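You operate a simulated robot arm through the tools that you are given. There is no shell and no other tool. Be economical: measure what you need, move in short steps, check, and stop when the job is done.

You run a simulated robot arm. Do the job below in one go: nothing can be reset, and whatever is moved stays where it is left.

Task
Drain the water trap, then set the air line to 1.5 bar.
Fine: hose stays coupled; cock shut again; set it with the valve open, then shut the valve; line and test tube stay at that pressure.

It is judged by the outcome, as a careful person would: the job done as asked, and still so three seconds after it is handed in. It fails if anything else is knocked over, pushed out of place, dropped, spilled or broken.

Robot
A 6-joint arm with a two-finger parallel gripper, fixed in place. Base frame: the origin is at the foot of the arm, x ahead of it, y to its left, z up. Readings come in m, rad, newtons and seconds.
With the tool pointing down near the work surface it reaches from about 0.48 to 0.88 m from the base axis. Its first joint turns from -2.007 to 2.007 rad. Payload 4.2 kg.
The TCP is the grasp point between the finger pads, 0.023 m short of the fingertips. In the tool frame z runs along the fingers and y along their closing line. Largest opening 0.094 m; finger width 0.038, thickness 0.01; the body of the gripper, 0.054 by 0.096 m, starts 0.039 m behind the TCP.
Orientation is that of the tool frame in the base frame, as a unit quaternion [w, x, y, z]. With the fingers straight down and closing along the base's y, the tool's x points along the base's -x, its y along +y and its z along -z.

Tools
- The arm moves only by the tool apply_moves. Its argument "commands" is a list of rows, each a list of 7 numbers: the shift along the base's x, y, z in units of 500 mm (1.0 is 500 mm), then the turn, a rotation vector about the base's x, y, z in units of 60 degrees (1.0 is 60 degrees), then the finger opening in m, from 0 to 0.094. In form: [[tx, ty, tz, rx, ry, rz, fingers], ...]. A call has 1 to 10 rows; each row is the pose to reach, as a shift and turn from the pose commanded when the call began. A call with a number of a shift or a turn outside -1 to 1 is refused whole. Each row takes 0.2 s and may step no farther than 0.05 m and 0.15 rad from the row before; otherwise, or with a gripper value out of range, the whole call is refused. Where a pose cannot be reached the arm comes as near as it can. A force on the tool above 60 N (or 10 N above the force at the start of the call, whichever is more), or a blocked arm, ends the call early, and 0.2 s more pass. The fingers move at their own pace (about 0.108 m/s each) and stop on an object; they squeeze with about 37 N. The grip force told is the motor's: it shows also when the fingers shut on nothing. Time passes only in rows, and 0.2 s behind the last, so rows that repeat a pose let the fingers close. It gives the time, the measured TCP pose, the force on the tool (base axes), the opening and the grip force at its end, in the units of the frame above (readings bear some noise), with the torque about the TCP (base axes, N m) and any sound that the robot's microphone picked up, and new pictures: "views" is both (left out), scene, wrist or none.
- Cameras (640 x 400 px; columns grow to the right, rows downward): "scene" is fixed at [0.4012, -0.6489, 2.0278]; the picture's right is [0.90, -0.43, 0.00], its down [-0.28, -0.59, -0.76] and it looks along [0.32, 0.68, -0.66] (base axes); focal length 328 px, centre (320, 200). "wrist" rides on the gripper at [0.086, 0.016, -0.074] in the tool frame; the picture's right is [-0.18, 0.98, 0.00], its down [-0.58, -0.11, -0.81] and it looks along [-0.79, -0.15, 0.59] (tool axes); focal length 243 px, centre (320, 200). There is no depth. A picture from a camera that has moved, and an enlarged one, comes with that camera's place and axes in the base frame and with its lens.
- lift_body(by): slides the trunk up (or, below 0, down) by that many m; the arm rides with it, the base frame stays. It gives what a move gives, with no picture.
- enlarge(camera, box): a new picture of the part [left, top, right, bottom] of that camera's present view, enlarged. The clock stands still meanwhile.
- finish_job(): hands the job in; it is judged then, once.

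Work in short steps. Places have to be worked out from the pictures, the camera data and where the tool is seen: move nearer, look again, correct. Check each grasp and each placing, and mend what went wrong. You have 120 turns and 200 pictures in all, those below and enlarged ones among them. Open the gripper and draw the arm clear of the work before you hand the job in, unless the task says otherwise; then end with one line.

The tools are called after "Emit:" as a command line: name --pt "numbers of a row" for each row, then --argument value for the rest, lists and objects as JSON in quotes. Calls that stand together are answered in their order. apply_moves: Moves the arm, as the interface text tells. Its arguments: {"type":"object","properties":{"commands":{"type":"array","items":{"type":"array","items":{"type":"number"}}},"views":{"type":"string","enum":["both","scene","wrist","none"]}},"required":["commands"]} The other tools are called the same way: lift_body (by) slides the trunk up or down; enlarge (camera, box) takes an enlarged picture of a part of a camera's view; finish_job () hands the job in.

At the start:

```text
time: 0.0
eef_pos: [0.3564, -0.3403, 1.5415]
ee_rot: [0.0, -0.001, 1.0, 0.0]
wrist_force: [0.1, -0.5, -0.3]
ft_torque: [0.01, 0.02, 0.01]
opening: 0.0938
grip_force: 0.0
trunk travel left (down, up): [-0.926, 0.064]
```

scene: 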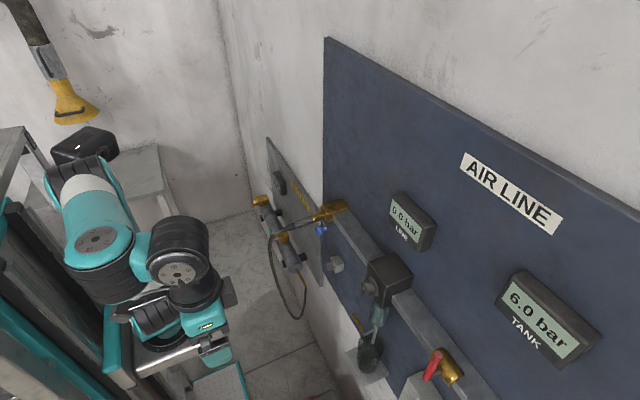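
wrist: 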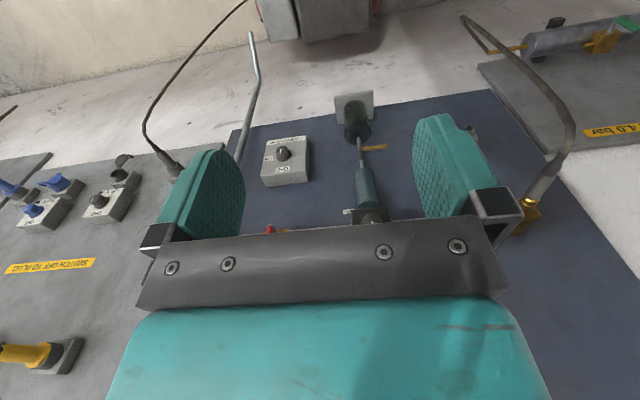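

The scene shows a vertical panel with an air line, regulator, water trap and valve. I'll enlarge those parts before moving.

Emit:
enlarge --camera "scene" --box '[240, 160, 480, 400]'

Emit:
enlarge --camera "scene" --box '[320, 240, 480, 400]'

Emit:
enlarge --camera "wrist" --box '[220, 60, 460, 240]'

```text
1.67 times, centred on (360, 280) of scene
camera zoom: at [0.4012, -0.6489, 2.0278], right [0.9, -0.43, 0.0], down [-0.28, -0.59, -0.76], along [0.32, 0.68, -0.66], focal length 547 px, centre (253, 67)
```

zoom: 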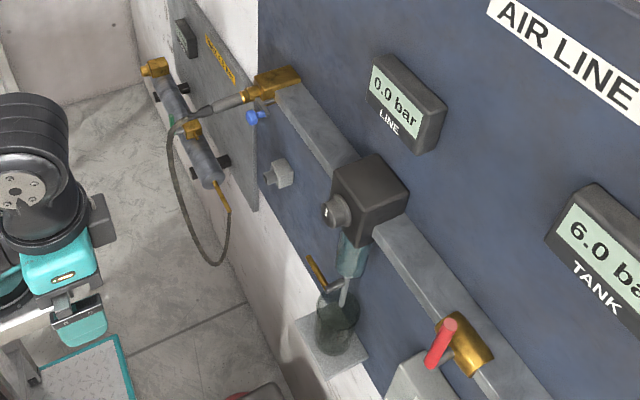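

```text
2.50 times, centred on (400, 320) of scene
camera zoom: at [0.4012, -0.6489, 2.0278], right [0.9, -0.43, 0.0], down [-0.28, -0.59, -0.76], along [0.32, 0.68, -0.66], focal length 821 px, centre (120, -100)
```

zoom: 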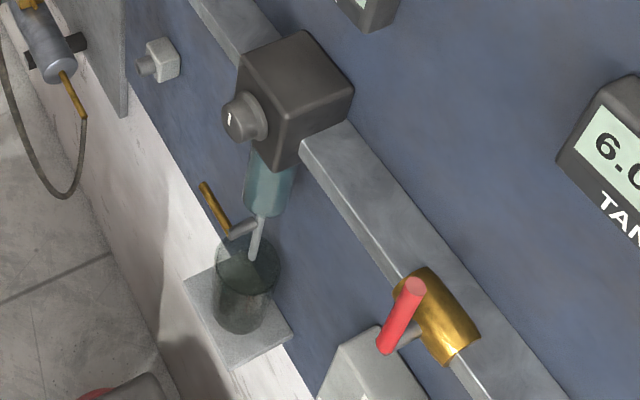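

```text
2.22 times, centred on (340, 150) of wrist
camera zoom: at [0.2702, -0.3232, 1.6162], right [0.18, 0.98, 0.0], down [0.58, -0.11, 0.81], along [0.79, -0.15, -0.59], focal length 539 px, centre (276, 311)
```

zoom: 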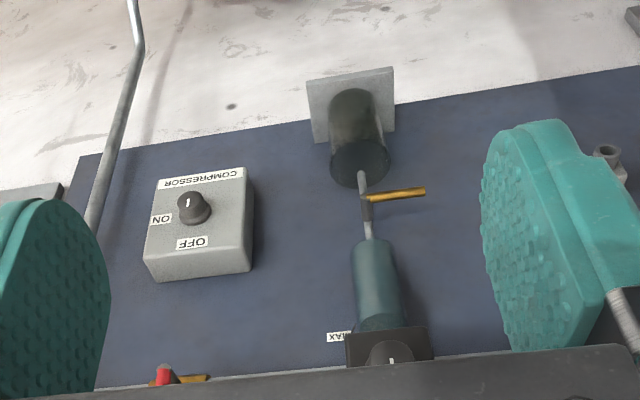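

Triangulating the two views puts the cock pivot near (0.705,-0.30,1.145) with its lever end at y≈-0.235, and the regulator knob near (0.68,-0.30,1.38). I'll pitch the tool 45° towards the panel and look again.

Emit:
apply_moves --pt "0 0 0 0 -0.125 0 0.094" --pt "0 0 0 0 -0.25 0 0.094" --pt "0 0 0 0 -0.375 0 0.094" --pt "0 0 0 0 -0.5 0 0.094" --pt "0 0 0 0 -0.625 0 0.094" --pt "0 0 0 0 -0.75 0 0.094"

```text
time: 1.4
eef_pos: [0.379, -0.3461, 1.5168]
ee_rot: [0.382, 0.0, 0.924, -0.001]
wrist_force: [-0.6, -0.4, 0.3]
ft_torque: [-0.01, 0.04, -0.01]
opening: 0.0936
grip_force: 0.1
out of reach, approached as far as the arm can: row 3, 4, 5, 6
trunk travel left (down, up): [-0.926, 0.064]
camera wrist: at [0.2651, -0.3295, 1.5086], right [0.13, 0.98, 0.13], down [-0.16, -0.11, 0.98], along [0.98, -0.15, 0.14], focal length 243 px, centre (320, 200)
```

scene: 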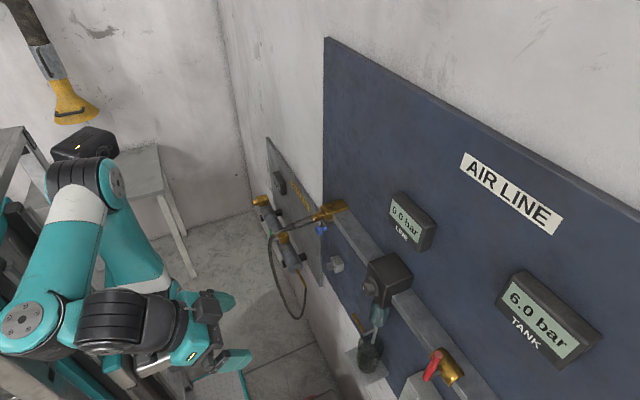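
wrist: 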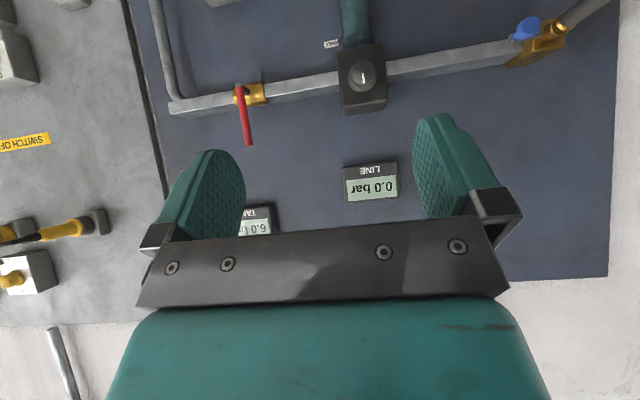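

Now the whole line is visible upside down: coupling with blue cock on the +y side, regulator in the middle, and the red handle across the pipe, so the valve is shut. I'll zoom in.

Emit:
enlarge --camera "wrist" --box '[150, 0, 390, 150]'

Emit:
enlarge --camera "wrist" --box '[440, 0, 640, 125]'

Emit:
enlarge --camera "scene" --box '[230, 140, 390, 330]'

```text
2.67 times, centred on (270, 75) of wrist
camera zoom: at [0.2651, -0.3295, 1.5086], right [0.13, 0.98, 0.13], down [-0.16, -0.11, 0.98], along [0.98, -0.15, 0.14], focal length 647 px, centre (453, 533)
```

zoom: 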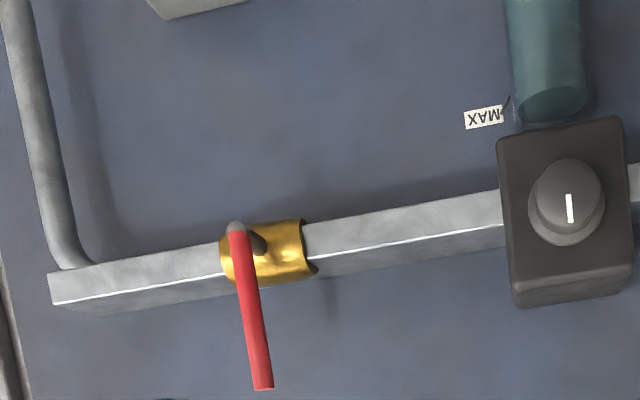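

```text
3.20 times, centred on (540, 62) of wrist
camera zoom: at [0.2651, -0.3295, 1.5086], right [0.13, 0.98, 0.13], down [-0.16, -0.11, 0.98], along [0.98, -0.15, 0.14], focal length 776 px, centre (-384, 640)
```

zoom: 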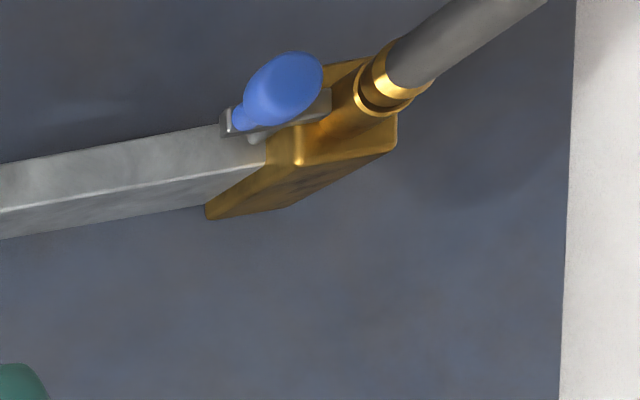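

```text
2.11 times, centred on (310, 235) of scene
camera zoom: at [0.4012, -0.6489, 2.0278], right [0.9, -0.43, 0.0], down [-0.28, -0.59, -0.76], along [0.32, 0.68, -0.66], focal length 691 px, centre (341, 126)
```

zoom: 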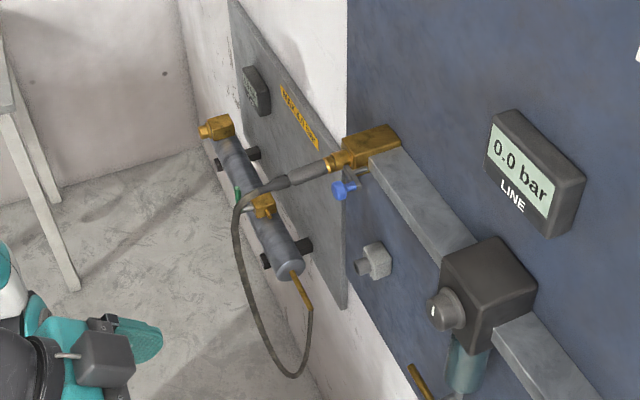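

The tool sits free in front of the panel, so I'll lower the trunk 0.3 m to bring it level with the drain cock.

Emit:
lift_body --by -0.3

Emit:
apply_moves --pt "0.06 0 0 0 0 0 0.094" --pt "0.12 0.05 0 0 0 0 0.094" --pt "0.2 0.1 0 0 0 0 0.06" --pt "0.2 0.14 0 0 0 0 0.0" --pt "0.2 0.14 0 0 0 0 0.0"

```text
time: 4.4
eef_pos: [0.3796, -0.3468, 1.2166]
ee_rot: [0.382, 0.001, 0.924, -0.001]
wrist_force: [0.0, 0.2, 0.2]
ft_torque: [0.0, 0.0, 0.01]
opening: 0.094
grip_force: 0.0
trunk travel left (down, up): [-0.626, 0.364]
```

```text
time: 5.6
eef_pos: [0.4797, -0.2766, 1.217]
ee_rot: [0.382, 0.0, 0.924, -0.001]
wrist_force: [0.4, 0.1, 0.4]
ft_torque: [0.01, 0.02, 0.05]
opening: 0.0
grip_force: 37.1
trunk travel left (down, up): [-0.626, 0.364]
camera wrist: at [0.3646, -0.2588, 1.2087], right [0.13, 0.98, 0.13], down [-0.16, -0.11, 0.98], along [0.98, -0.15, 0.14], focal length 243 px, centre (320, 200)
```

scene: 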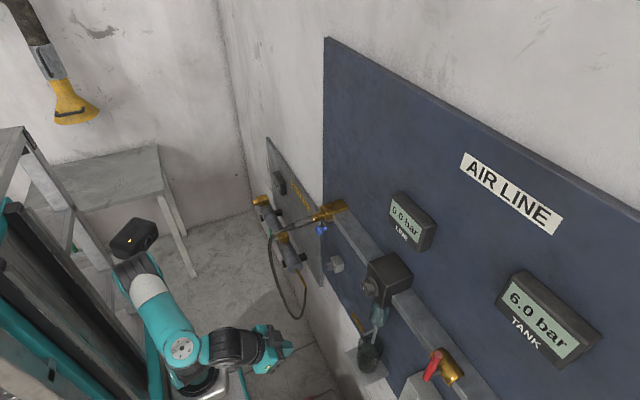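
wrist: 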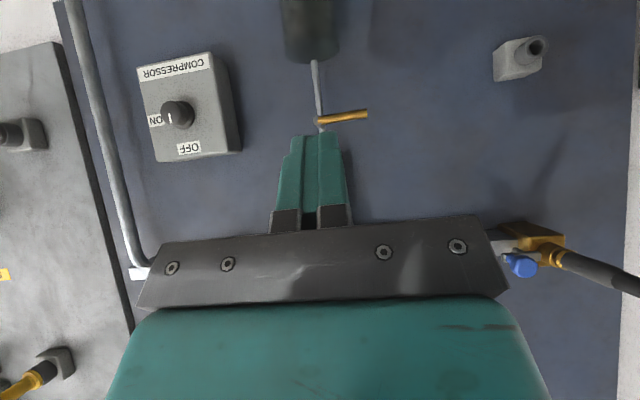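

Close enough to see the cock; I'll zoom on it to check lever, pipe and cup.

Emit:
enlarge --camera "wrist" --box '[240, 0, 440, 140]'

Emit:
enlarge --camera "scene" --box '[330, 270, 430, 390]'

```text
2.86 times, centred on (340, 70) of wrist
camera zoom: at [0.3646, -0.2588, 1.2087], right [0.13, 0.98, 0.13], down [-0.16, -0.11, 0.98], along [0.98, -0.15, 0.14], focal length 693 px, centre (263, 571)
```

zoom: 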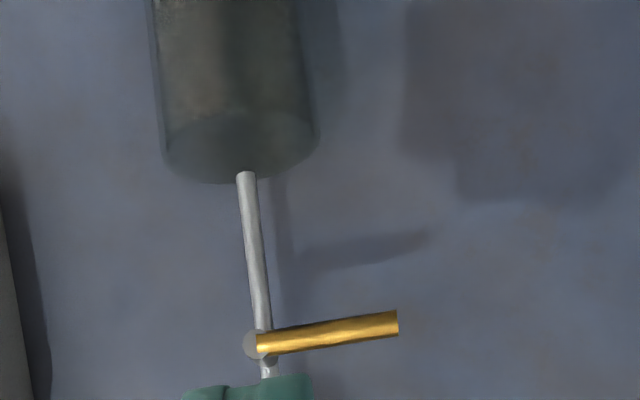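

```text
3.33 times, centred on (380, 330) of scene
camera zoom: at [0.4012, -0.6489, 2.0278], right [0.9, -0.43, 0.0], down [-0.28, -0.59, -0.76], along [0.32, 0.68, -0.66], focal length 1094 px, centre (120, -233)
```

zoom: 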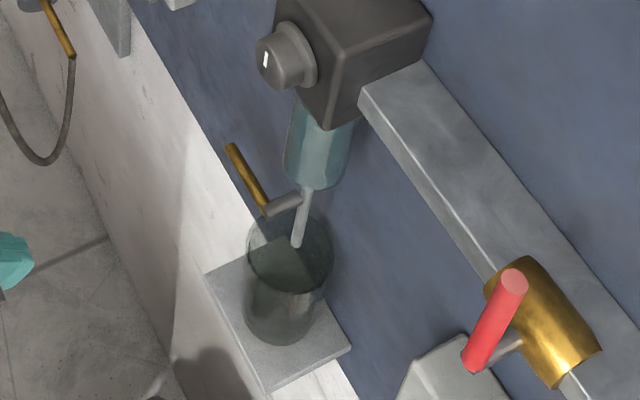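

Refined: pivot ≈(0.70,-0.298,1.145), lever 65 mm long along +y, cup rim z≈1.05. The lever should swing down in the y‑z plane. I'll pitch the tool level and bring it forward, above the lever's free end.

Emit:
apply_moves --pt "0.03 0.01 0 0 -0.125 0 0.0" --pt "0.06 0.02 0 0 -0.25 0 0.0" --pt "0.09 0.03 0 0 -0.375 0 0.0" --pt "0.12 0.04 0 0 -0.5 0 0.0" --pt "0.15 0.05 0 0 -0.625 0 0.0" --pt "0.2 0.055 -0.02 0 -0.75 0 0.0" --pt "0.25 0.06 -0.03 0 -0.75 0 0.0"

```text
time: 7.2
eef_pos: [0.6038, -0.2471, 1.2043]
ee_rot: [0.707, 0.0, 0.707, 0.0]
wrist_force: [-0.9, -0.9, 0.9]
ft_torque: [-0.02, -0.03, 0.01]
opening: 0.0
grip_force: 36.9
trunk travel left (down, up): [-0.626, 0.364]
camera wrist: at [0.5292, -0.2295, 1.1164], right [0.0, 0.98, 0.18], down [-0.81, -0.11, 0.58], along [0.59, -0.15, 0.79], focal length 243 px, centre (320, 200)
```

scene: 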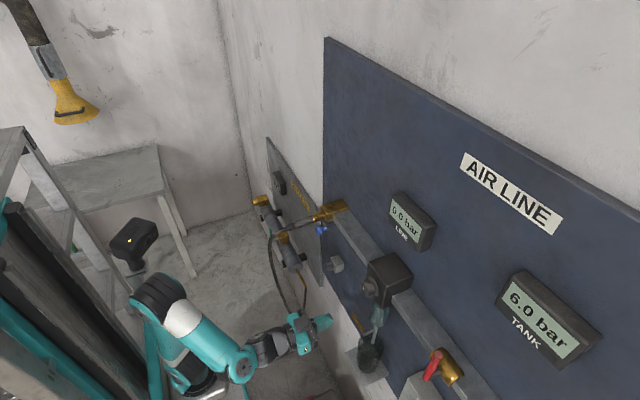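
wrist: 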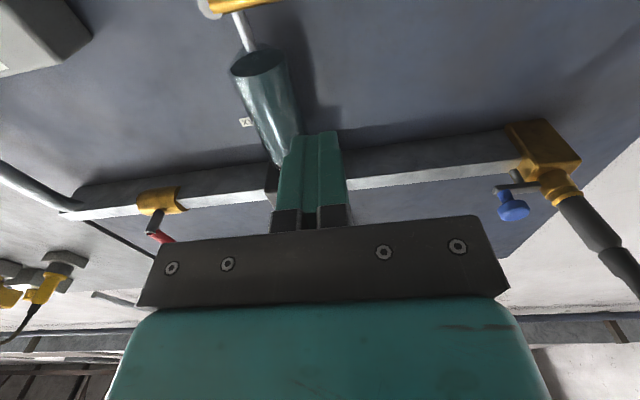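

Tool level. Moving forward so the closed fingertips sit just above the lever's free end.

Emit:
apply_moves --pt "0.09 0.008 0 0 0 0 0.0" --pt "0.172 0.008 -0.01 0 0 0 0.0" --pt "0.172 0.008 -0.03 0 0 0 0.0"

Emit:
enlarge --camera "scene" --box '[310, 270, 430, 390]'

```text
time: 8.0
eef_pos: [0.6903, -0.2422, 1.1866]
ee_rot: [0.707, 0.001, 0.708, -0.001]
wrist_force: [-0.2, 0.7, -0.3]
ft_torque: [-0.02, 0.05, -0.01]
opening: 0.0001
grip_force: 36.7
trunk travel left (down, up): [-0.626, 0.364]
camera wrist: at [0.6155, -0.2256, 1.1006], right [0.0, 0.98, 0.18], down [-0.81, -0.11, 0.58], along [0.59, -0.15, 0.79], focal length 243 px, centre (320, 200)
```

scene: 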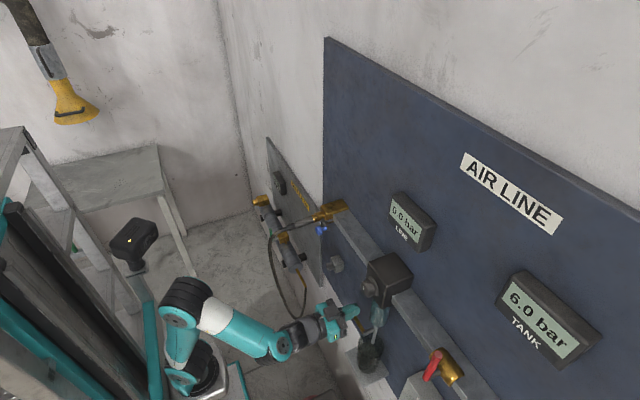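
wrist: 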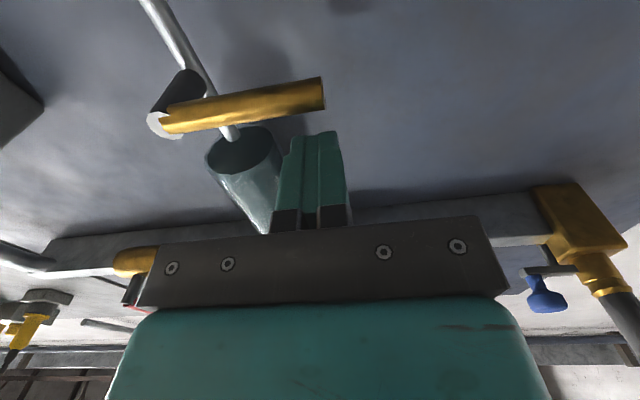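

```text
3.33 times, centred on (370, 330) of scene
camera zoom: at [0.4012, -0.6489, 2.0278], right [0.9, -0.43, 0.0], down [-0.28, -0.59, -0.76], along [0.32, 0.68, -0.66], focal length 1094 px, centre (153, -233)
```

zoom: 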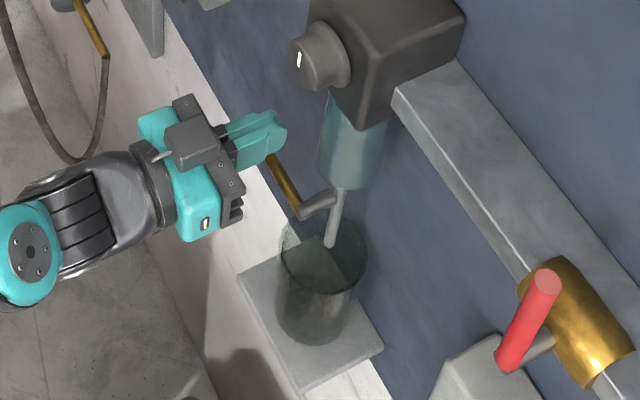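

The fingertip is just above the lever. I push it down to about 45° and check the force.

Emit:
apply_moves --pt "0 0 -0.035 0 0 0 0.0" --pt "0 0.003 -0.06 0 0 0 0.0" --pt "0 0.006 -0.084 0 0 0 0.0" --pt "0 -0.001 -0.115 0 0 0 0.0"

Emit:
enlarge --camera "scene" --box '[310, 270, 430, 390]'

```text
time: 9.0
eef_pos: [0.6897, -0.2439, 1.1302]
ee_rot: [0.706, 0.001, 0.708, 0.0]
wrist_force: [0.7, 0.1, 1.0]
ft_torque: [-0.03, -0.02, 0.0]
opening: 0.0
grip_force: 37.1
trunk travel left (down, up): [-0.626, 0.364]
camera wrist: at [0.6152, -0.226, 1.0431], right [0.0, 0.98, 0.18], down [-0.81, -0.11, 0.58], along [0.59, -0.15, 0.79], focal length 243 px, centre (320, 200)
```

scene: 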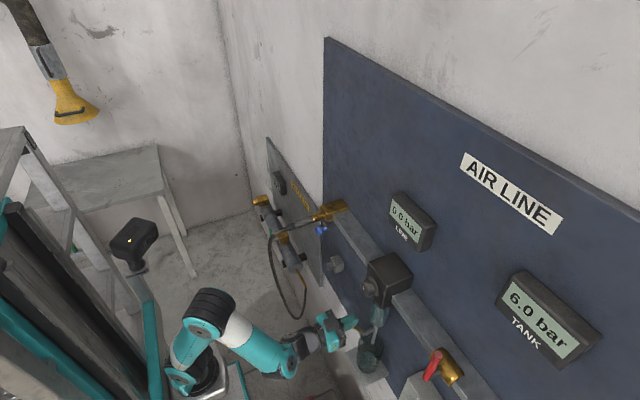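
wrist: 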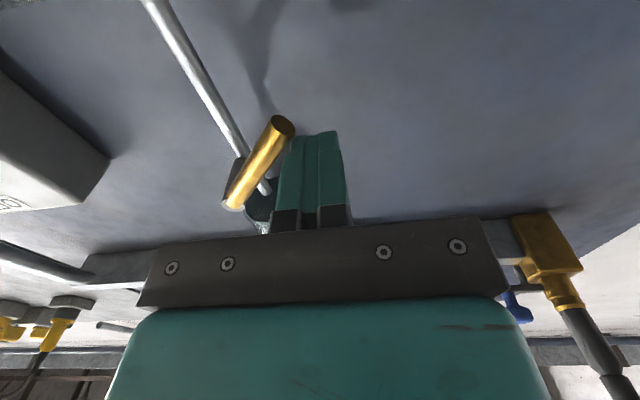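

```text
3.33 times, centred on (370, 330) of scene
camera zoom: at [0.4012, -0.6489, 2.0278], right [0.9, -0.43, 0.0], down [-0.28, -0.59, -0.76], along [0.32, 0.68, -0.66], focal length 1094 px, centre (153, -233)
```

zoom: 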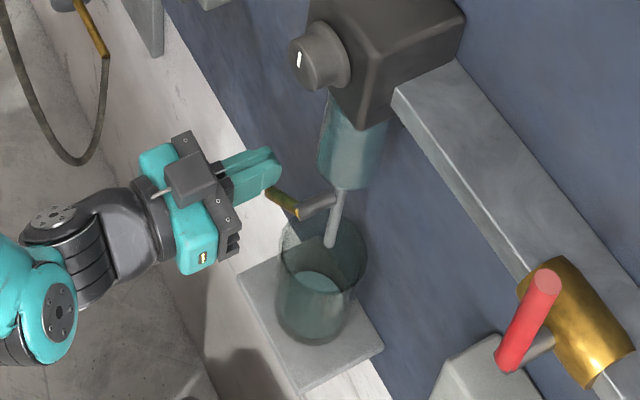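

The lever turns easily and water is already in the cup. Continue to fully open (lever down).

Emit:
apply_moves --pt "0 -0.017 -0.03 0 0 0 0.0" --pt "0 -0.044 -0.054 0 0 0 0.0" --pt "0 -0.076 -0.066 0 0 0 0.0" --pt "0 -0.076 -0.066 0 0 0 0.0"

Emit:
enlarge --camera "scene" --box '[310, 270, 430, 390]'

```text
time: 10.0
eef_pos: [0.6896, -0.2806, 1.0982]
ee_rot: [0.707, 0.0, 0.708, 0.0]
wrist_force: [1.0, 1.3, 1.1]
ft_torque: [0.0, 0.03, -0.03]
opening: 0.0
grip_force: 37.2
trunk travel left (down, up): [-0.626, 0.364]
camera wrist: at [0.615, -0.2639, 1.0103], right [0.0, 0.98, 0.18], down [-0.81, -0.11, 0.58], along [0.59, -0.15, 0.79], focal length 243 px, centre (320, 200)
```

scene: 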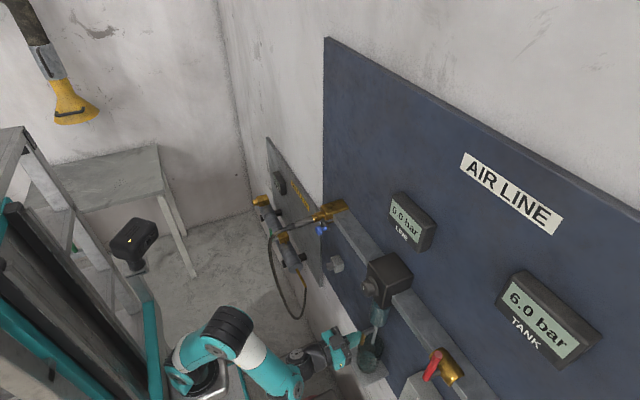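
wrist: 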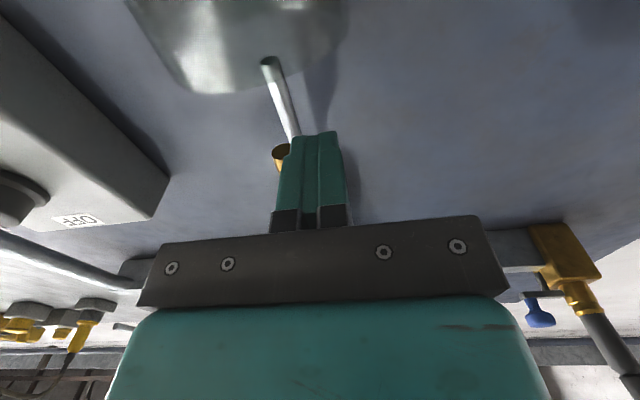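

```text
3.33 times, centred on (370, 330) of scene
camera zoom: at [0.4012, -0.6489, 2.0278], right [0.9, -0.43, 0.0], down [-0.28, -0.59, -0.76], along [0.32, 0.68, -0.66], focal length 1094 px, centre (153, -233)
```

zoom: 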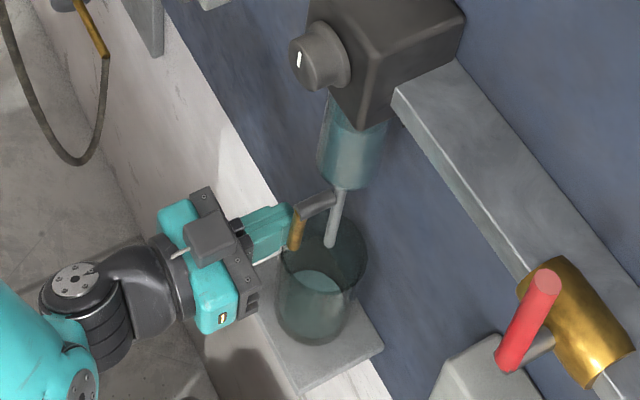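

The cock is fully open. I'll back off and move round to the lever's other side while it drains.

Emit:
apply_moves --pt "0 0.02 0 0 0 0 0.0" --pt "-0.08 0.02 0 0 0 0 0.0" --pt "-0.14 0.02 0 0 0 0 0.0" --pt "-0.14 -0.06 0 0 0 0 0.0" --pt "-0.14 -0.14 0 0 0 0 0.0" --pt "-0.14 -0.14 0 0 0 0 0.0" --pt "-0.14 -0.14 0 0 0 0 0.0" --pt "-0.14 -0.14 0 0 0 0 0.0" --pt "-0.14 -0.14 0 0 0 0 0.0" --pt "-0.14 -0.14 0 0 0 0 0.0"

Emit:
enlarge --camera "scene" --box '[330, 270, 430, 390]'

```text
time: 12.2
eef_pos: [0.619, -0.3513, 1.0962]
ee_rot: [0.707, 0.001, 0.708, -0.001]
wrist_force: [0.4, 1.3, 0.5]
ft_torque: [0.0, -0.01, 0.01]
opening: 0.0002
grip_force: 36.2
trunk travel left (down, up): [-0.626, 0.364]
camera wrist: at [0.545, -0.3337, 1.0101], right [0.0, 0.98, 0.18], down [-0.81, -0.11, 0.58], along [0.59, -0.15, 0.79], focal length 243 px, centre (320, 200)
```

scene: 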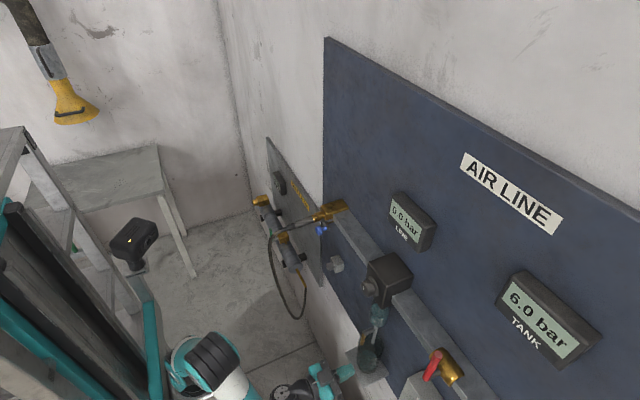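
wrist: 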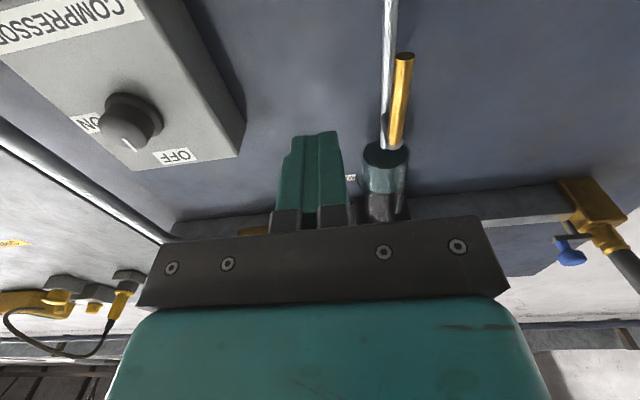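

```text
3.33 times, centred on (380, 330) of scene
camera zoom: at [0.4012, -0.6489, 2.0278], right [0.9, -0.43, 0.0], down [-0.28, -0.59, -0.76], along [0.32, 0.68, -0.66], focal length 1094 px, centre (120, -233)
```

zoom: 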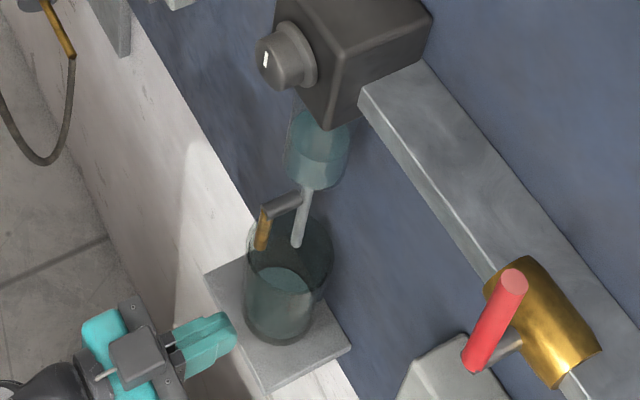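

The bowl's level is falling and the cup is filling. I'll wait.

Emit:
apply_moves --pt "0 0 0 0 0 0 0" --pt "0 0 0 0 0 0 0" --pt "0 0 0 0 0 0 0" --pt "0 0 0 0 0 0 0" --pt "0 0 0 0 0 0 0" --pt "0 0 0 0 0 0 0" --pt "0 0 0 0 0 0 0" --pt "0 0 0 0 0 0 0" --pt "0 0 0 0 0 0 0" --pt "0 0 0 0 0 0 0" --views "none"

Emit:
apply_moves --pt "0 0 0 0 0 0 0" --pt "0 0 0 0 0 0 0" --pt "0 0 0 0 0 0 0" --pt "0 0 0 0 0 0 0" --pt "0 0 0 0 0 0 0" --pt "0 0 0 0 0 0 0" --pt "0 0 0 0 0 0 0" --pt "0 0 0 0 0 0 0" --pt "0 0 0 0 0 0 0" --pt "0 0 0 0 0 0 0" --views "none"

Emit:
enlarge --camera "scene" --box '[330, 270, 430, 390]'

Emit:
enlarge --camera "wrist" --box '[300, 0, 500, 240]'

```text
time: 14.4
eef_pos: [0.621, -0.3512, 1.0965]
ee_rot: [0.707, 0.001, 0.708, 0.0]
wrist_force: [-0.5, 0.1, -0.5]
ft_torque: [0.02, -0.01, 0.05]
opening: 0.0
grip_force: 37.3
trunk travel left (down, up): [-0.626, 0.364]
```

```text
time: 16.6
eef_pos: [0.6195, -0.3523, 1.0972]
ee_rot: [0.707, 0.001, 0.708, -0.001]
wrist_force: [0.0, 0.7, -0.4]
ft_torque: [0.03, -0.01, -0.02]
opening: 0.0
grip_force: 37.5
trunk travel left (down, up): [-0.626, 0.364]
```

```text
3.33 times, centred on (380, 330) of scene
camera zoom: at [0.4012, -0.6489, 2.0278], right [0.9, -0.43, 0.0], down [-0.28, -0.59, -0.76], along [0.32, 0.68, -0.66], focal length 1094 px, centre (120, -233)
```

zoom: 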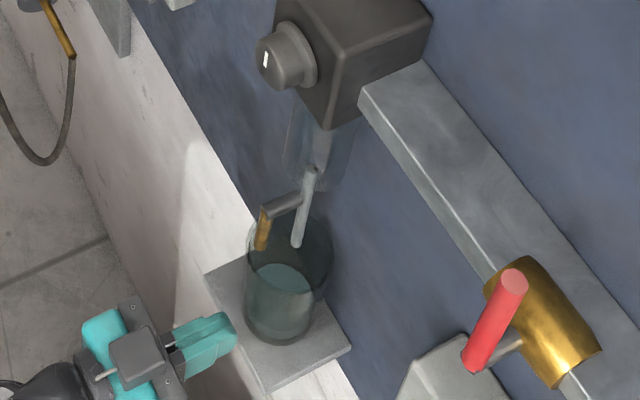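

```text
1.67 times, centred on (400, 120) of wrist
camera zoom: at [0.5451, -0.3336, 1.0101], right [0.0, 0.98, 0.18], down [-0.81, -0.11, 0.58], along [0.59, -0.15, 0.79], focal length 404 px, centre (187, 333)
```

zoom: 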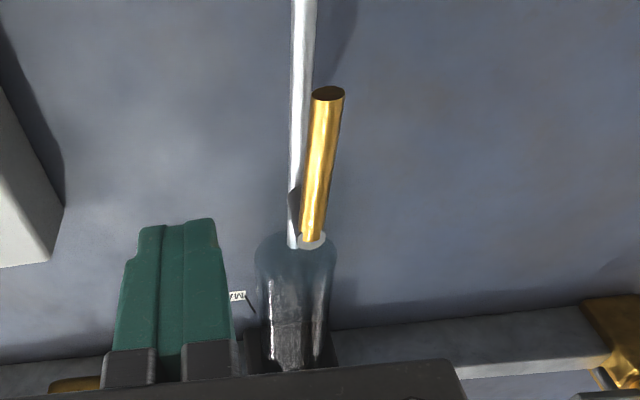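

The bowl is empty and the water is in the cup. Now I close the cock: come in on the lever's -y side and sweep it back up to horizontal.

Emit:
apply_moves --pt "0.07 0 0 0 0 0 0" --pt "0.14 0.02 0 0 0 0 0" --pt "0.14 0.074 0 0 0 0 0" --pt "0.14 0.114 -0.01 0 0 0 0" --pt "0.14 0.14 -0.007 0 0 0 0" --pt "0.14 0.166 0.003 0 0 0 0" --pt "0.14 0.189 0.023 0 0 0 0" --pt "0.14 0.206 0.052 0 0 0 0" --pt "0.14 0.206 0.058 0 0 0 0" --pt "0.14 0.206 0.058 0 0 0 0"

Emit:
enlarge --camera "scene" --box '[310, 270, 430, 390]'

```text
time: 18.8
eef_pos: [0.6905, -0.2485, 1.1247]
ee_rot: [0.706, 0.001, 0.708, 0.0]
wrist_force: [-1.4, 1.1, -5.8]
ft_torque: [0.02, 0.05, -0.05]
opening: 0.0001
grip_force: 37.5
trunk travel left (down, up): [-0.626, 0.364]
camera wrist: at [0.6153, -0.2308, 1.0388], right [0.0, 0.98, 0.18], down [-0.8, -0.11, 0.58], along [0.59, -0.15, 0.79], focal length 243 px, centre (320, 200)
```

scene: 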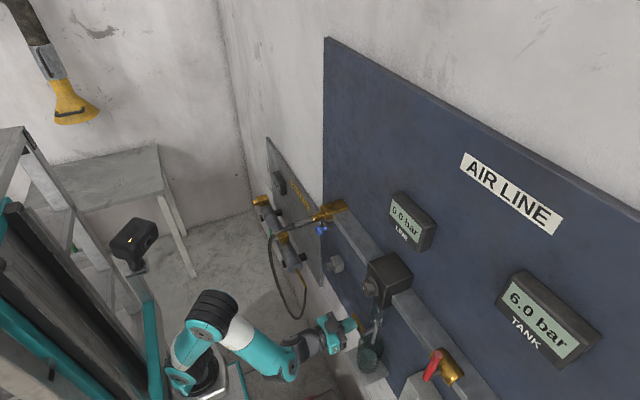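
wrist: 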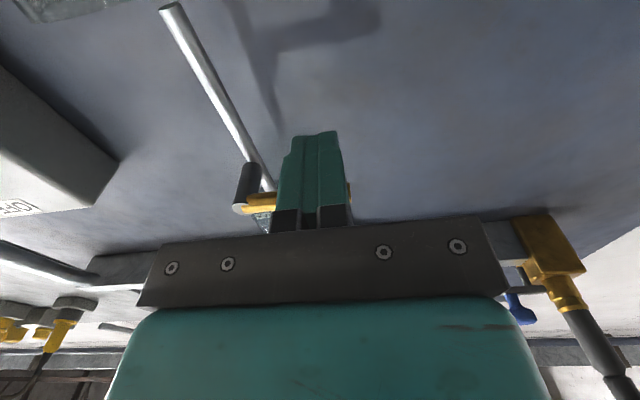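

```text
3.33 times, centred on (370, 330) of scene
camera zoom: at [0.4012, -0.6489, 2.0278], right [0.9, -0.43, 0.0], down [-0.28, -0.59, -0.76], along [0.32, 0.68, -0.66], focal length 1094 px, centre (153, -233)
```

zoom: 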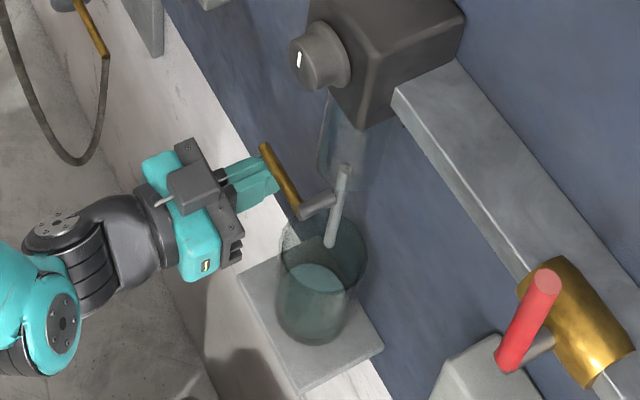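

Cock is shut against its stop (−6 N, lever horizontal). I'll retract, raise the trunk and tilt to look squarely at the regulator knob.

Emit:
apply_moves --pt "0 0 -0.02 0 0 0 0" --pt "-0.08 0 -0.02 0 0 0 0" --pt "-0.16 0 -0.02 0 0 0 0" --pt "-0.24 0 -0.02 0 0 0 0" --pt "-0.3 0 -0.02 0 0 0 0" --views "none"

Emit:
lift_body --by 0.28

Emit:
apply_moves --pt "0 -0.02 0 0 0.125 0 0.0" --pt "-0.02 -0.04 0.0 0 0.25 0 0.0" --pt "-0.04 -0.06 0.0 0 0.375 0 0.0" --pt "-0.04 -0.08 0.02 0 0.5 0 0.0" --pt "-0.04 -0.08 0.05 0 0.625 0 0.0" --pt "-0.04 -0.08 0.08 0 0.75 0 0.0"

Emit:
enlarge --camera "wrist" --box '[220, 20, 420, 145]'

```text
time: 20.0
eef_pos: [0.5701, -0.2914, 1.1347]
ee_rot: [0.707, 0.001, 0.707, -0.001]
wrist_force: [-0.2, 1.1, -1.0]
ft_torque: [0.01, -0.01, 0.01]
opening: 0.0001
grip_force: 37.3
out of reach, approached as far as the arm can: row 3, 4, 5
trunk travel left (down, up): [-0.626, 0.364]
```

```text
time: 22.8
eef_pos: [0.5686, -0.2922, 1.4151]
ee_rot: [0.706, 0.0, 0.708, 0.0]
wrist_force: [0.2, -0.1, 0.5]
ft_torque: [0.0, 0.03, 0.04]
opening: 0.0
grip_force: 36.8
trunk travel left (down, up): [-0.906, 0.084]
```

```text
time: 24.2
eef_pos: [0.5487, -0.3305, 1.4543]
ee_rot: [0.381, 0.001, 0.925, -0.001]
wrist_force: [-0.3, 0.0, -0.4]
ft_torque: [0.01, 0.0, 0.01]
opening: 0.0
grip_force: 37.3
trunk travel left (down, up): [-0.906, 0.084]
camera wrist: at [0.4352, -0.313, 1.4467], right [0.13, 0.98, 0.13], down [-0.15, -0.11, 0.98], along [0.98, -0.15, 0.14], focal length 243 px, centre (320, 200)
```

scene: 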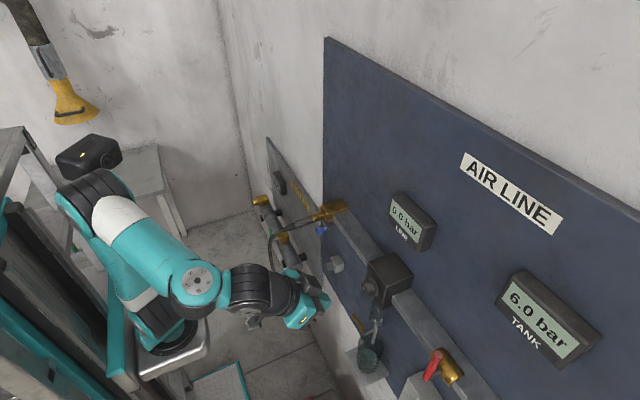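
wrist: 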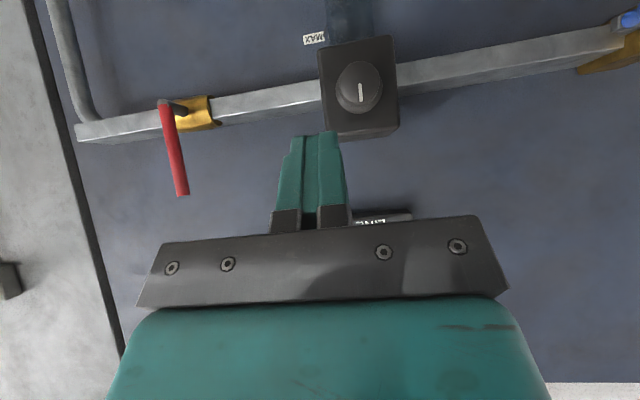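

```text
3.20 times, centred on (320, 82) of wrist
camera zoom: at [0.4352, -0.313, 1.4467], right [0.13, 0.98, 0.13], down [-0.15, -0.11, 0.98], along [0.98, -0.15, 0.14], focal length 776 px, centre (320, 576)
```

zoom: 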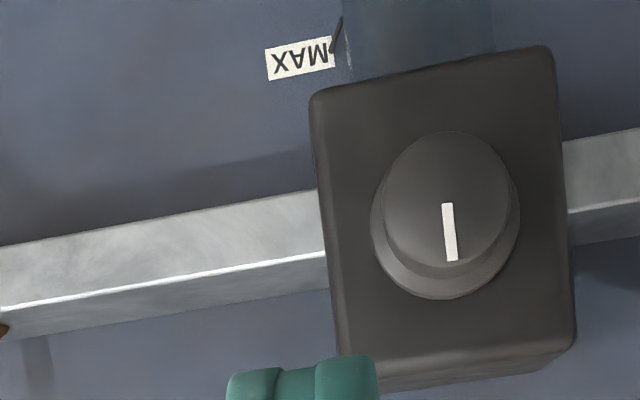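

"MAX" with its tick is the bowl's water-level mark; the knob itself only has a pointer (now up). Knob face is at ≈(0.68,-0.298,1.373), diameter ~40 mm. I'll level the tool in front of it with open fingers.

Emit:
apply_moves --pt "0.01 0.01 -0.02 0 -0.125 0 0.07" --pt "0.02 0.02 -0.05 0 -0.25 0 0.07" --pt "0.03 0.03 -0.08 0 -0.375 0 0.07" --pt "0.06 0.04 -0.11 0 -0.5 0 0.07" --pt "0.08 0.05 -0.14 0 -0.625 0 0.07" --pt "0.1 0.065 -0.1626 0 -0.75 0 0.07" --pt "0.13 0.065 -0.1626 0 -0.75 0 0.07"

```text
time: 25.8
eef_pos: [0.6142, -0.2986, 1.3739]
ee_rot: [0.707, 0.001, 0.707, -0.001]
wrist_force: [-0.6, 0.5, 0.4]
ft_torque: [0.02, 0.02, 0.03]
opening: 0.0699
grip_force: 0.0
trunk travel left (down, up): [-0.906, 0.084]
camera wrist: at [0.5399, -0.2805, 1.2871], right [0.0, 0.98, 0.18], down [-0.81, -0.11, 0.58], along [0.59, -0.15, 0.79], focal length 243 px, centre (320, 200)
```

scene: 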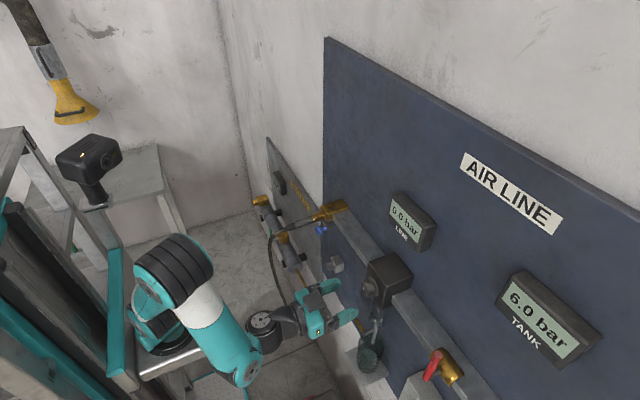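
wrist: 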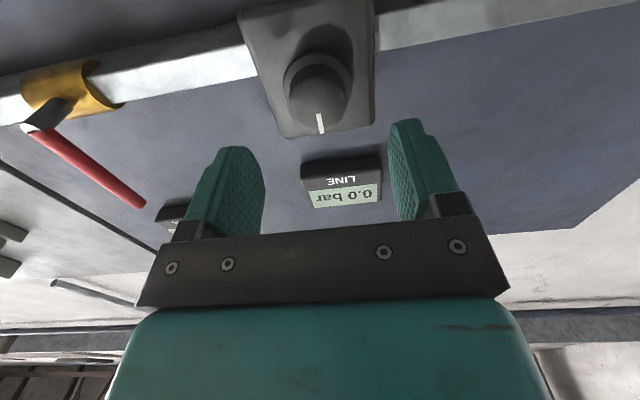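

Aligned. Moving forward 60 mm, then closing on the knob.

Emit:
apply_moves --pt "0.06 0.002 -0.002 0 0 0 0.07" --pt "0.12 0.002 -0.004 0 0 0 0.07" --pt "0.12 0.002 -0.004 0 0 0 0.03" --pt "0.12 0.002 -0.004 0 0 0 0.03" --pt "0.12 0.002 -0.004 0 0 0 0.03"

Emit:
enlarge --camera "scene" --box '[300, 180, 460, 320]'

```text
time: 27.0
eef_pos: [0.673, -0.2995, 1.3714]
ee_rot: [0.707, 0.002, 0.707, -0.002]
wrist_force: [-20.2, -14.9, -3.0]
ft_torque: [0.04, 0.04, -0.49]
opening: 0.0382
grip_force: 9.5
trunk travel left (down, up): [-0.906, 0.084]
camera wrist: at [0.5982, -0.282, 1.2852], right [0.0, 0.98, 0.18], down [-0.81, -0.11, 0.58], along [0.59, -0.15, 0.79], focal length 243 px, centre (320, 200)
```

scene: 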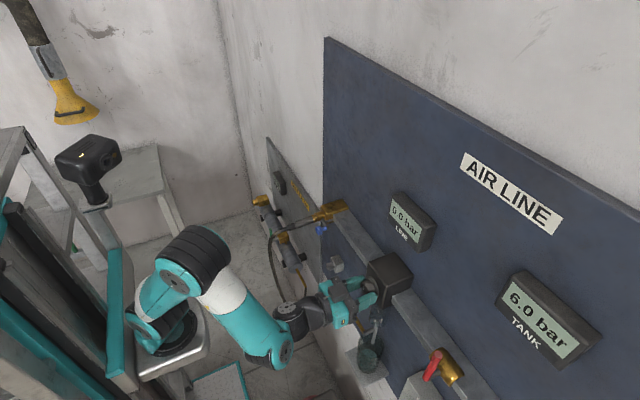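
wrist: 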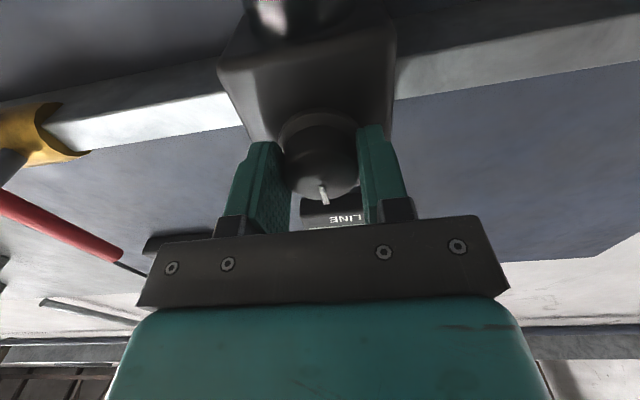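

```text
2.86 times, centred on (380, 250) of scene
camera zoom: at [0.4012, -0.6489, 2.0278], right [0.9, -0.43, 0.0], down [-0.28, -0.59, -0.76], along [0.32, 0.68, -0.66], focal length 938 px, centre (149, 57)
```

zoom: 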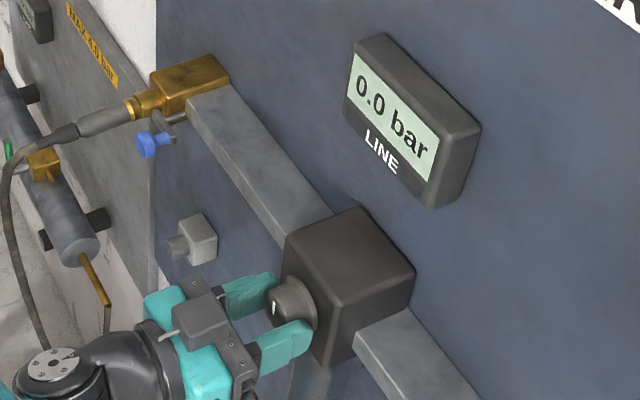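

Gripped (38 mm) but with −20 N axial and −15 N sideways; I'll ease back a few mm and recenter.

Emit:
apply_moves --pt "-0.008 -0.005 0 0 0 0 0.045" --pt "-0.012 -0.006 0 0 0 0 0.045" --pt "-0.012 -0.006 0 0 0 0 0.03" --pt "-0.012 -0.006 0 0 0 0 0.03" --views "wrist"

```text
time: 28.0
eef_pos: [0.6689, -0.3013, 1.372]
ee_rot: [0.707, 0.0, 0.708, 0.0]
wrist_force: [6.0, -0.2, 5.2]
ft_torque: [0.02, -0.11, 0.15]
opening: 0.0373
grip_force: 44.8
trunk travel left (down, up): [-0.906, 0.084]
camera wrist: at [0.5941, -0.2827, 1.2855], right [0.0, 0.98, 0.18], down [-0.81, -0.11, 0.58], along [0.59, -0.15, 0.79], focal length 243 px, centre (320, 200)
```

wrist: 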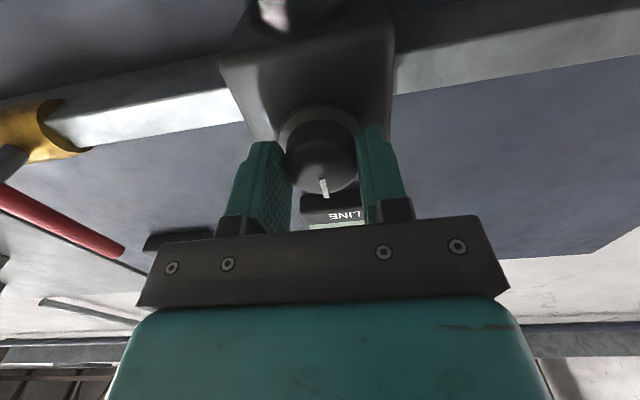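

Good grip now. Before any pressure is admitted I back the regulator off: turn counter-clockwise (−x rotation), a small bit first to feel the torque.

Emit:
apply_moves --pt "0 0 0 -0.1 0 0 0.03" --pt "0 0 0 -0.2 0 0 0.03" --pt "0 0 0 -0.3 0 0 0.03" --pt "0 0 0 -0.3 0 0 0.03" --views "wrist"

```text
time: 29.0
eef_pos: [0.667, -0.3017, 1.3713]
ee_rot: [0.697, -0.112, 0.699, -0.112]
wrist_force: [0.6, -4.5, -2.3]
ft_torque: [0.69, -0.03, -0.2]
opening: 0.0371
grip_force: 44.9
trunk travel left (down, up): [-0.906, 0.084]
camera wrist: at [0.5933, -0.3114, 1.2836], right [0.0, 0.99, -0.13], down [-0.8, 0.08, 0.59], along [0.59, 0.1, 0.8], focal length 243 px, centre (320, 200)
```

wrist: 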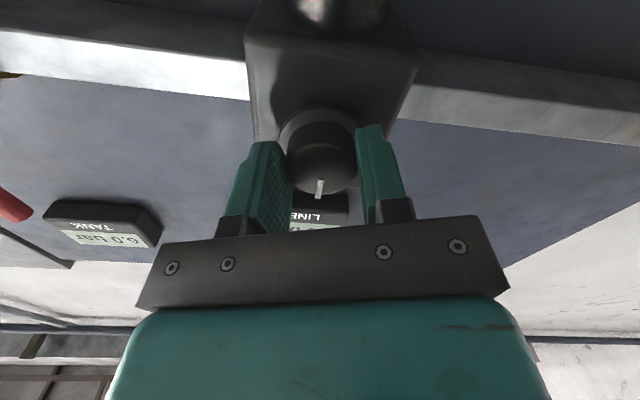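

The fingers slipped round the knob with 0.7 N·m, so it is already at its counter-clockwise (zero) stop. I release, back out, and look at the red valve.

Emit:
apply_moves --pt "0 0 0 0 0 0 0.07" --pt "0 0 0 0 0 0 0.07" --pt "-0.08 0 0 0.1 0 0 0.07" --pt "-0.14 0 0 0.2 0 0 0.07" --pt "-0.16 0 0 0.3 0 0 0.07" --views "wrist"

Emit:
enlarge --camera "wrist" --box '[0, 30, 220, 240]'

Emit:
enlarge --camera "scene" --box '[380, 310, 500, 400]'

Emit:
enlarge --camera "scene" --box '[230, 150, 350, 330]'

```text
time: 30.2
eef_pos: [0.5945, -0.3024, 1.3794]
ee_rot: [0.704, 0.001, 0.71, 0.001]
wrist_force: [-0.9, 0.0, 0.4]
ft_torque: [-0.02, 0.03, 0.04]
opening: 0.0703
grip_force: 0.0
out of reach, approached as far as the arm can: row 4, 5
trunk travel left (down, up): [-0.906, 0.084]
camera wrist: at [0.52, -0.2849, 1.2933], right [0.0, 0.98, 0.19], down [-0.8, -0.11, 0.59], along [0.6, -0.15, 0.79], focal length 243 px, centre (320, 200)
```

wrist: 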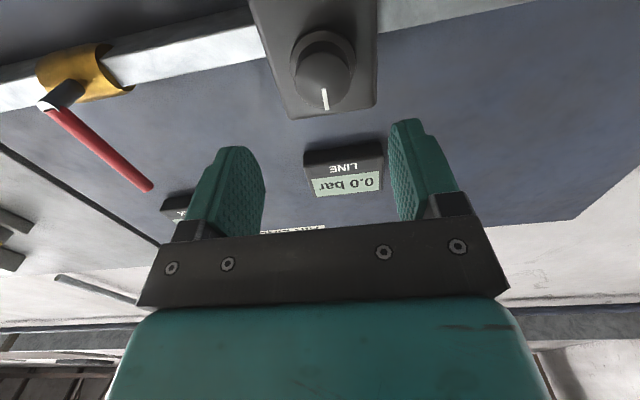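

```text
1.90 times, centred on (110, 135) of wrist
camera zoom: at [0.52, -0.2849, 1.2933], right [0.0, 0.98, 0.19], down [-0.8, -0.11, 0.59], along [0.6, -0.15, 0.79], focal length 462 px, centre (720, 324)
```

zoom: 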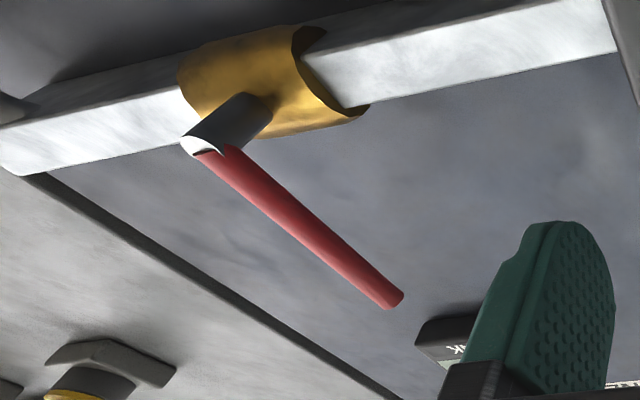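

```text
4.44 times, centred on (440, 355) of scene
camera zoom: at [0.4012, -0.6489, 2.0278], right [0.9, -0.43, 0.0], down [-0.28, -0.59, -0.76], along [0.32, 0.68, -0.66], focal length 1459 px, centre (-213, -489)
```

zoom: 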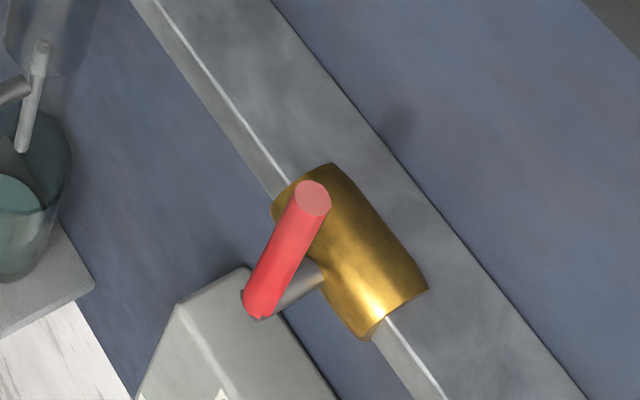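

```text
2.22 times, centred on (290, 240) of scene
camera zoom: at [0.4012, -0.6489, 2.0278], right [0.9, -0.43, 0.0], down [-0.28, -0.59, -0.76], along [0.32, 0.68, -0.66], focal length 730 px, centre (387, 111)
```

zoom: 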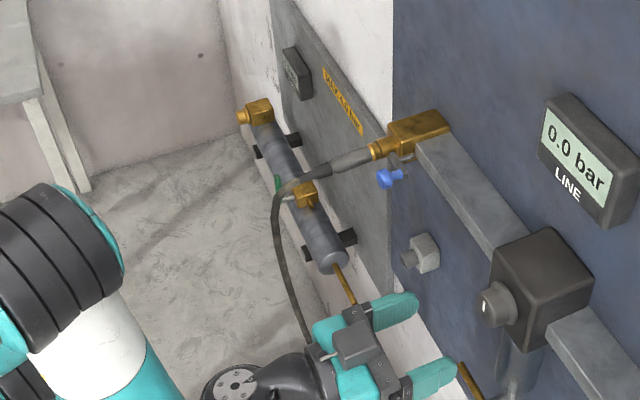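

Red handle: vertical, base (0.69,-0.51,1.358), tip z≈1.455. I move the closed fingers to just on its +y side to test which way it turns (regulator is at zero, so no pressure surge).

Emit:
apply_moves --pt "0 -0.07 0.02 0 0 0 0.0" --pt "0 -0.15 0.05 0 0 0 0.0" --pt "0 -0.23 0.08 0 0 0 0.0" --pt "0.02 -0.3 0.1 0 0 0 0.0" --pt "0.05 -0.345 0.111 0 0 0 0.0"

```text
time: 31.4
eef_pos: [0.619, -0.4781, 1.4341]
ee_rot: [0.705, 0.001, 0.709, 0.0]
wrist_force: [0.9, 0.5, 0.2]
ft_torque: [-0.01, 0.05, -0.03]
opening: 0.0002
grip_force: 37.1
trunk travel left (down, up): [-0.906, 0.084]
camera wrist: at [0.5444, -0.4591, 1.3486], right [0.0, 0.98, 0.19], down [-0.8, -0.11, 0.58], along [0.59, -0.15, 0.79], focal length 243 px, centre (320, 200)
```

scene: 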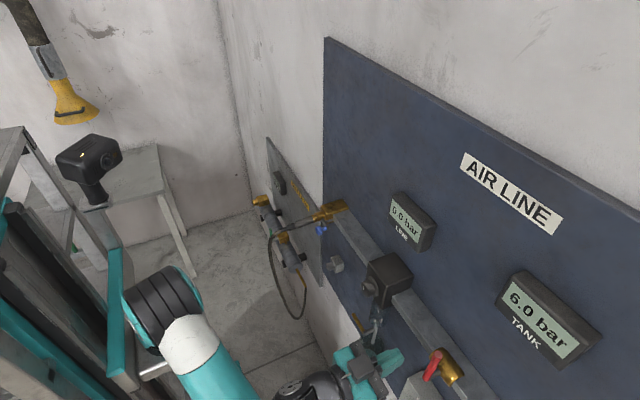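
wrist: 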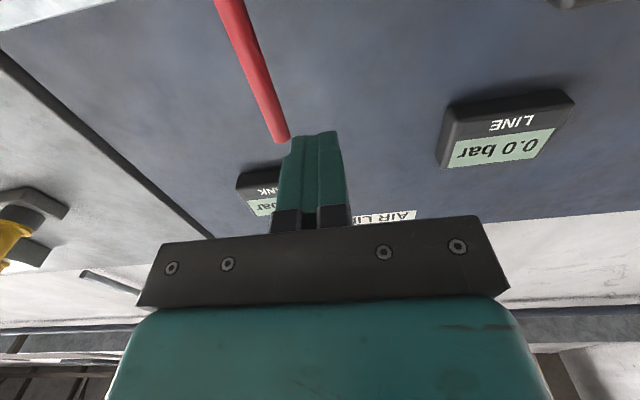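

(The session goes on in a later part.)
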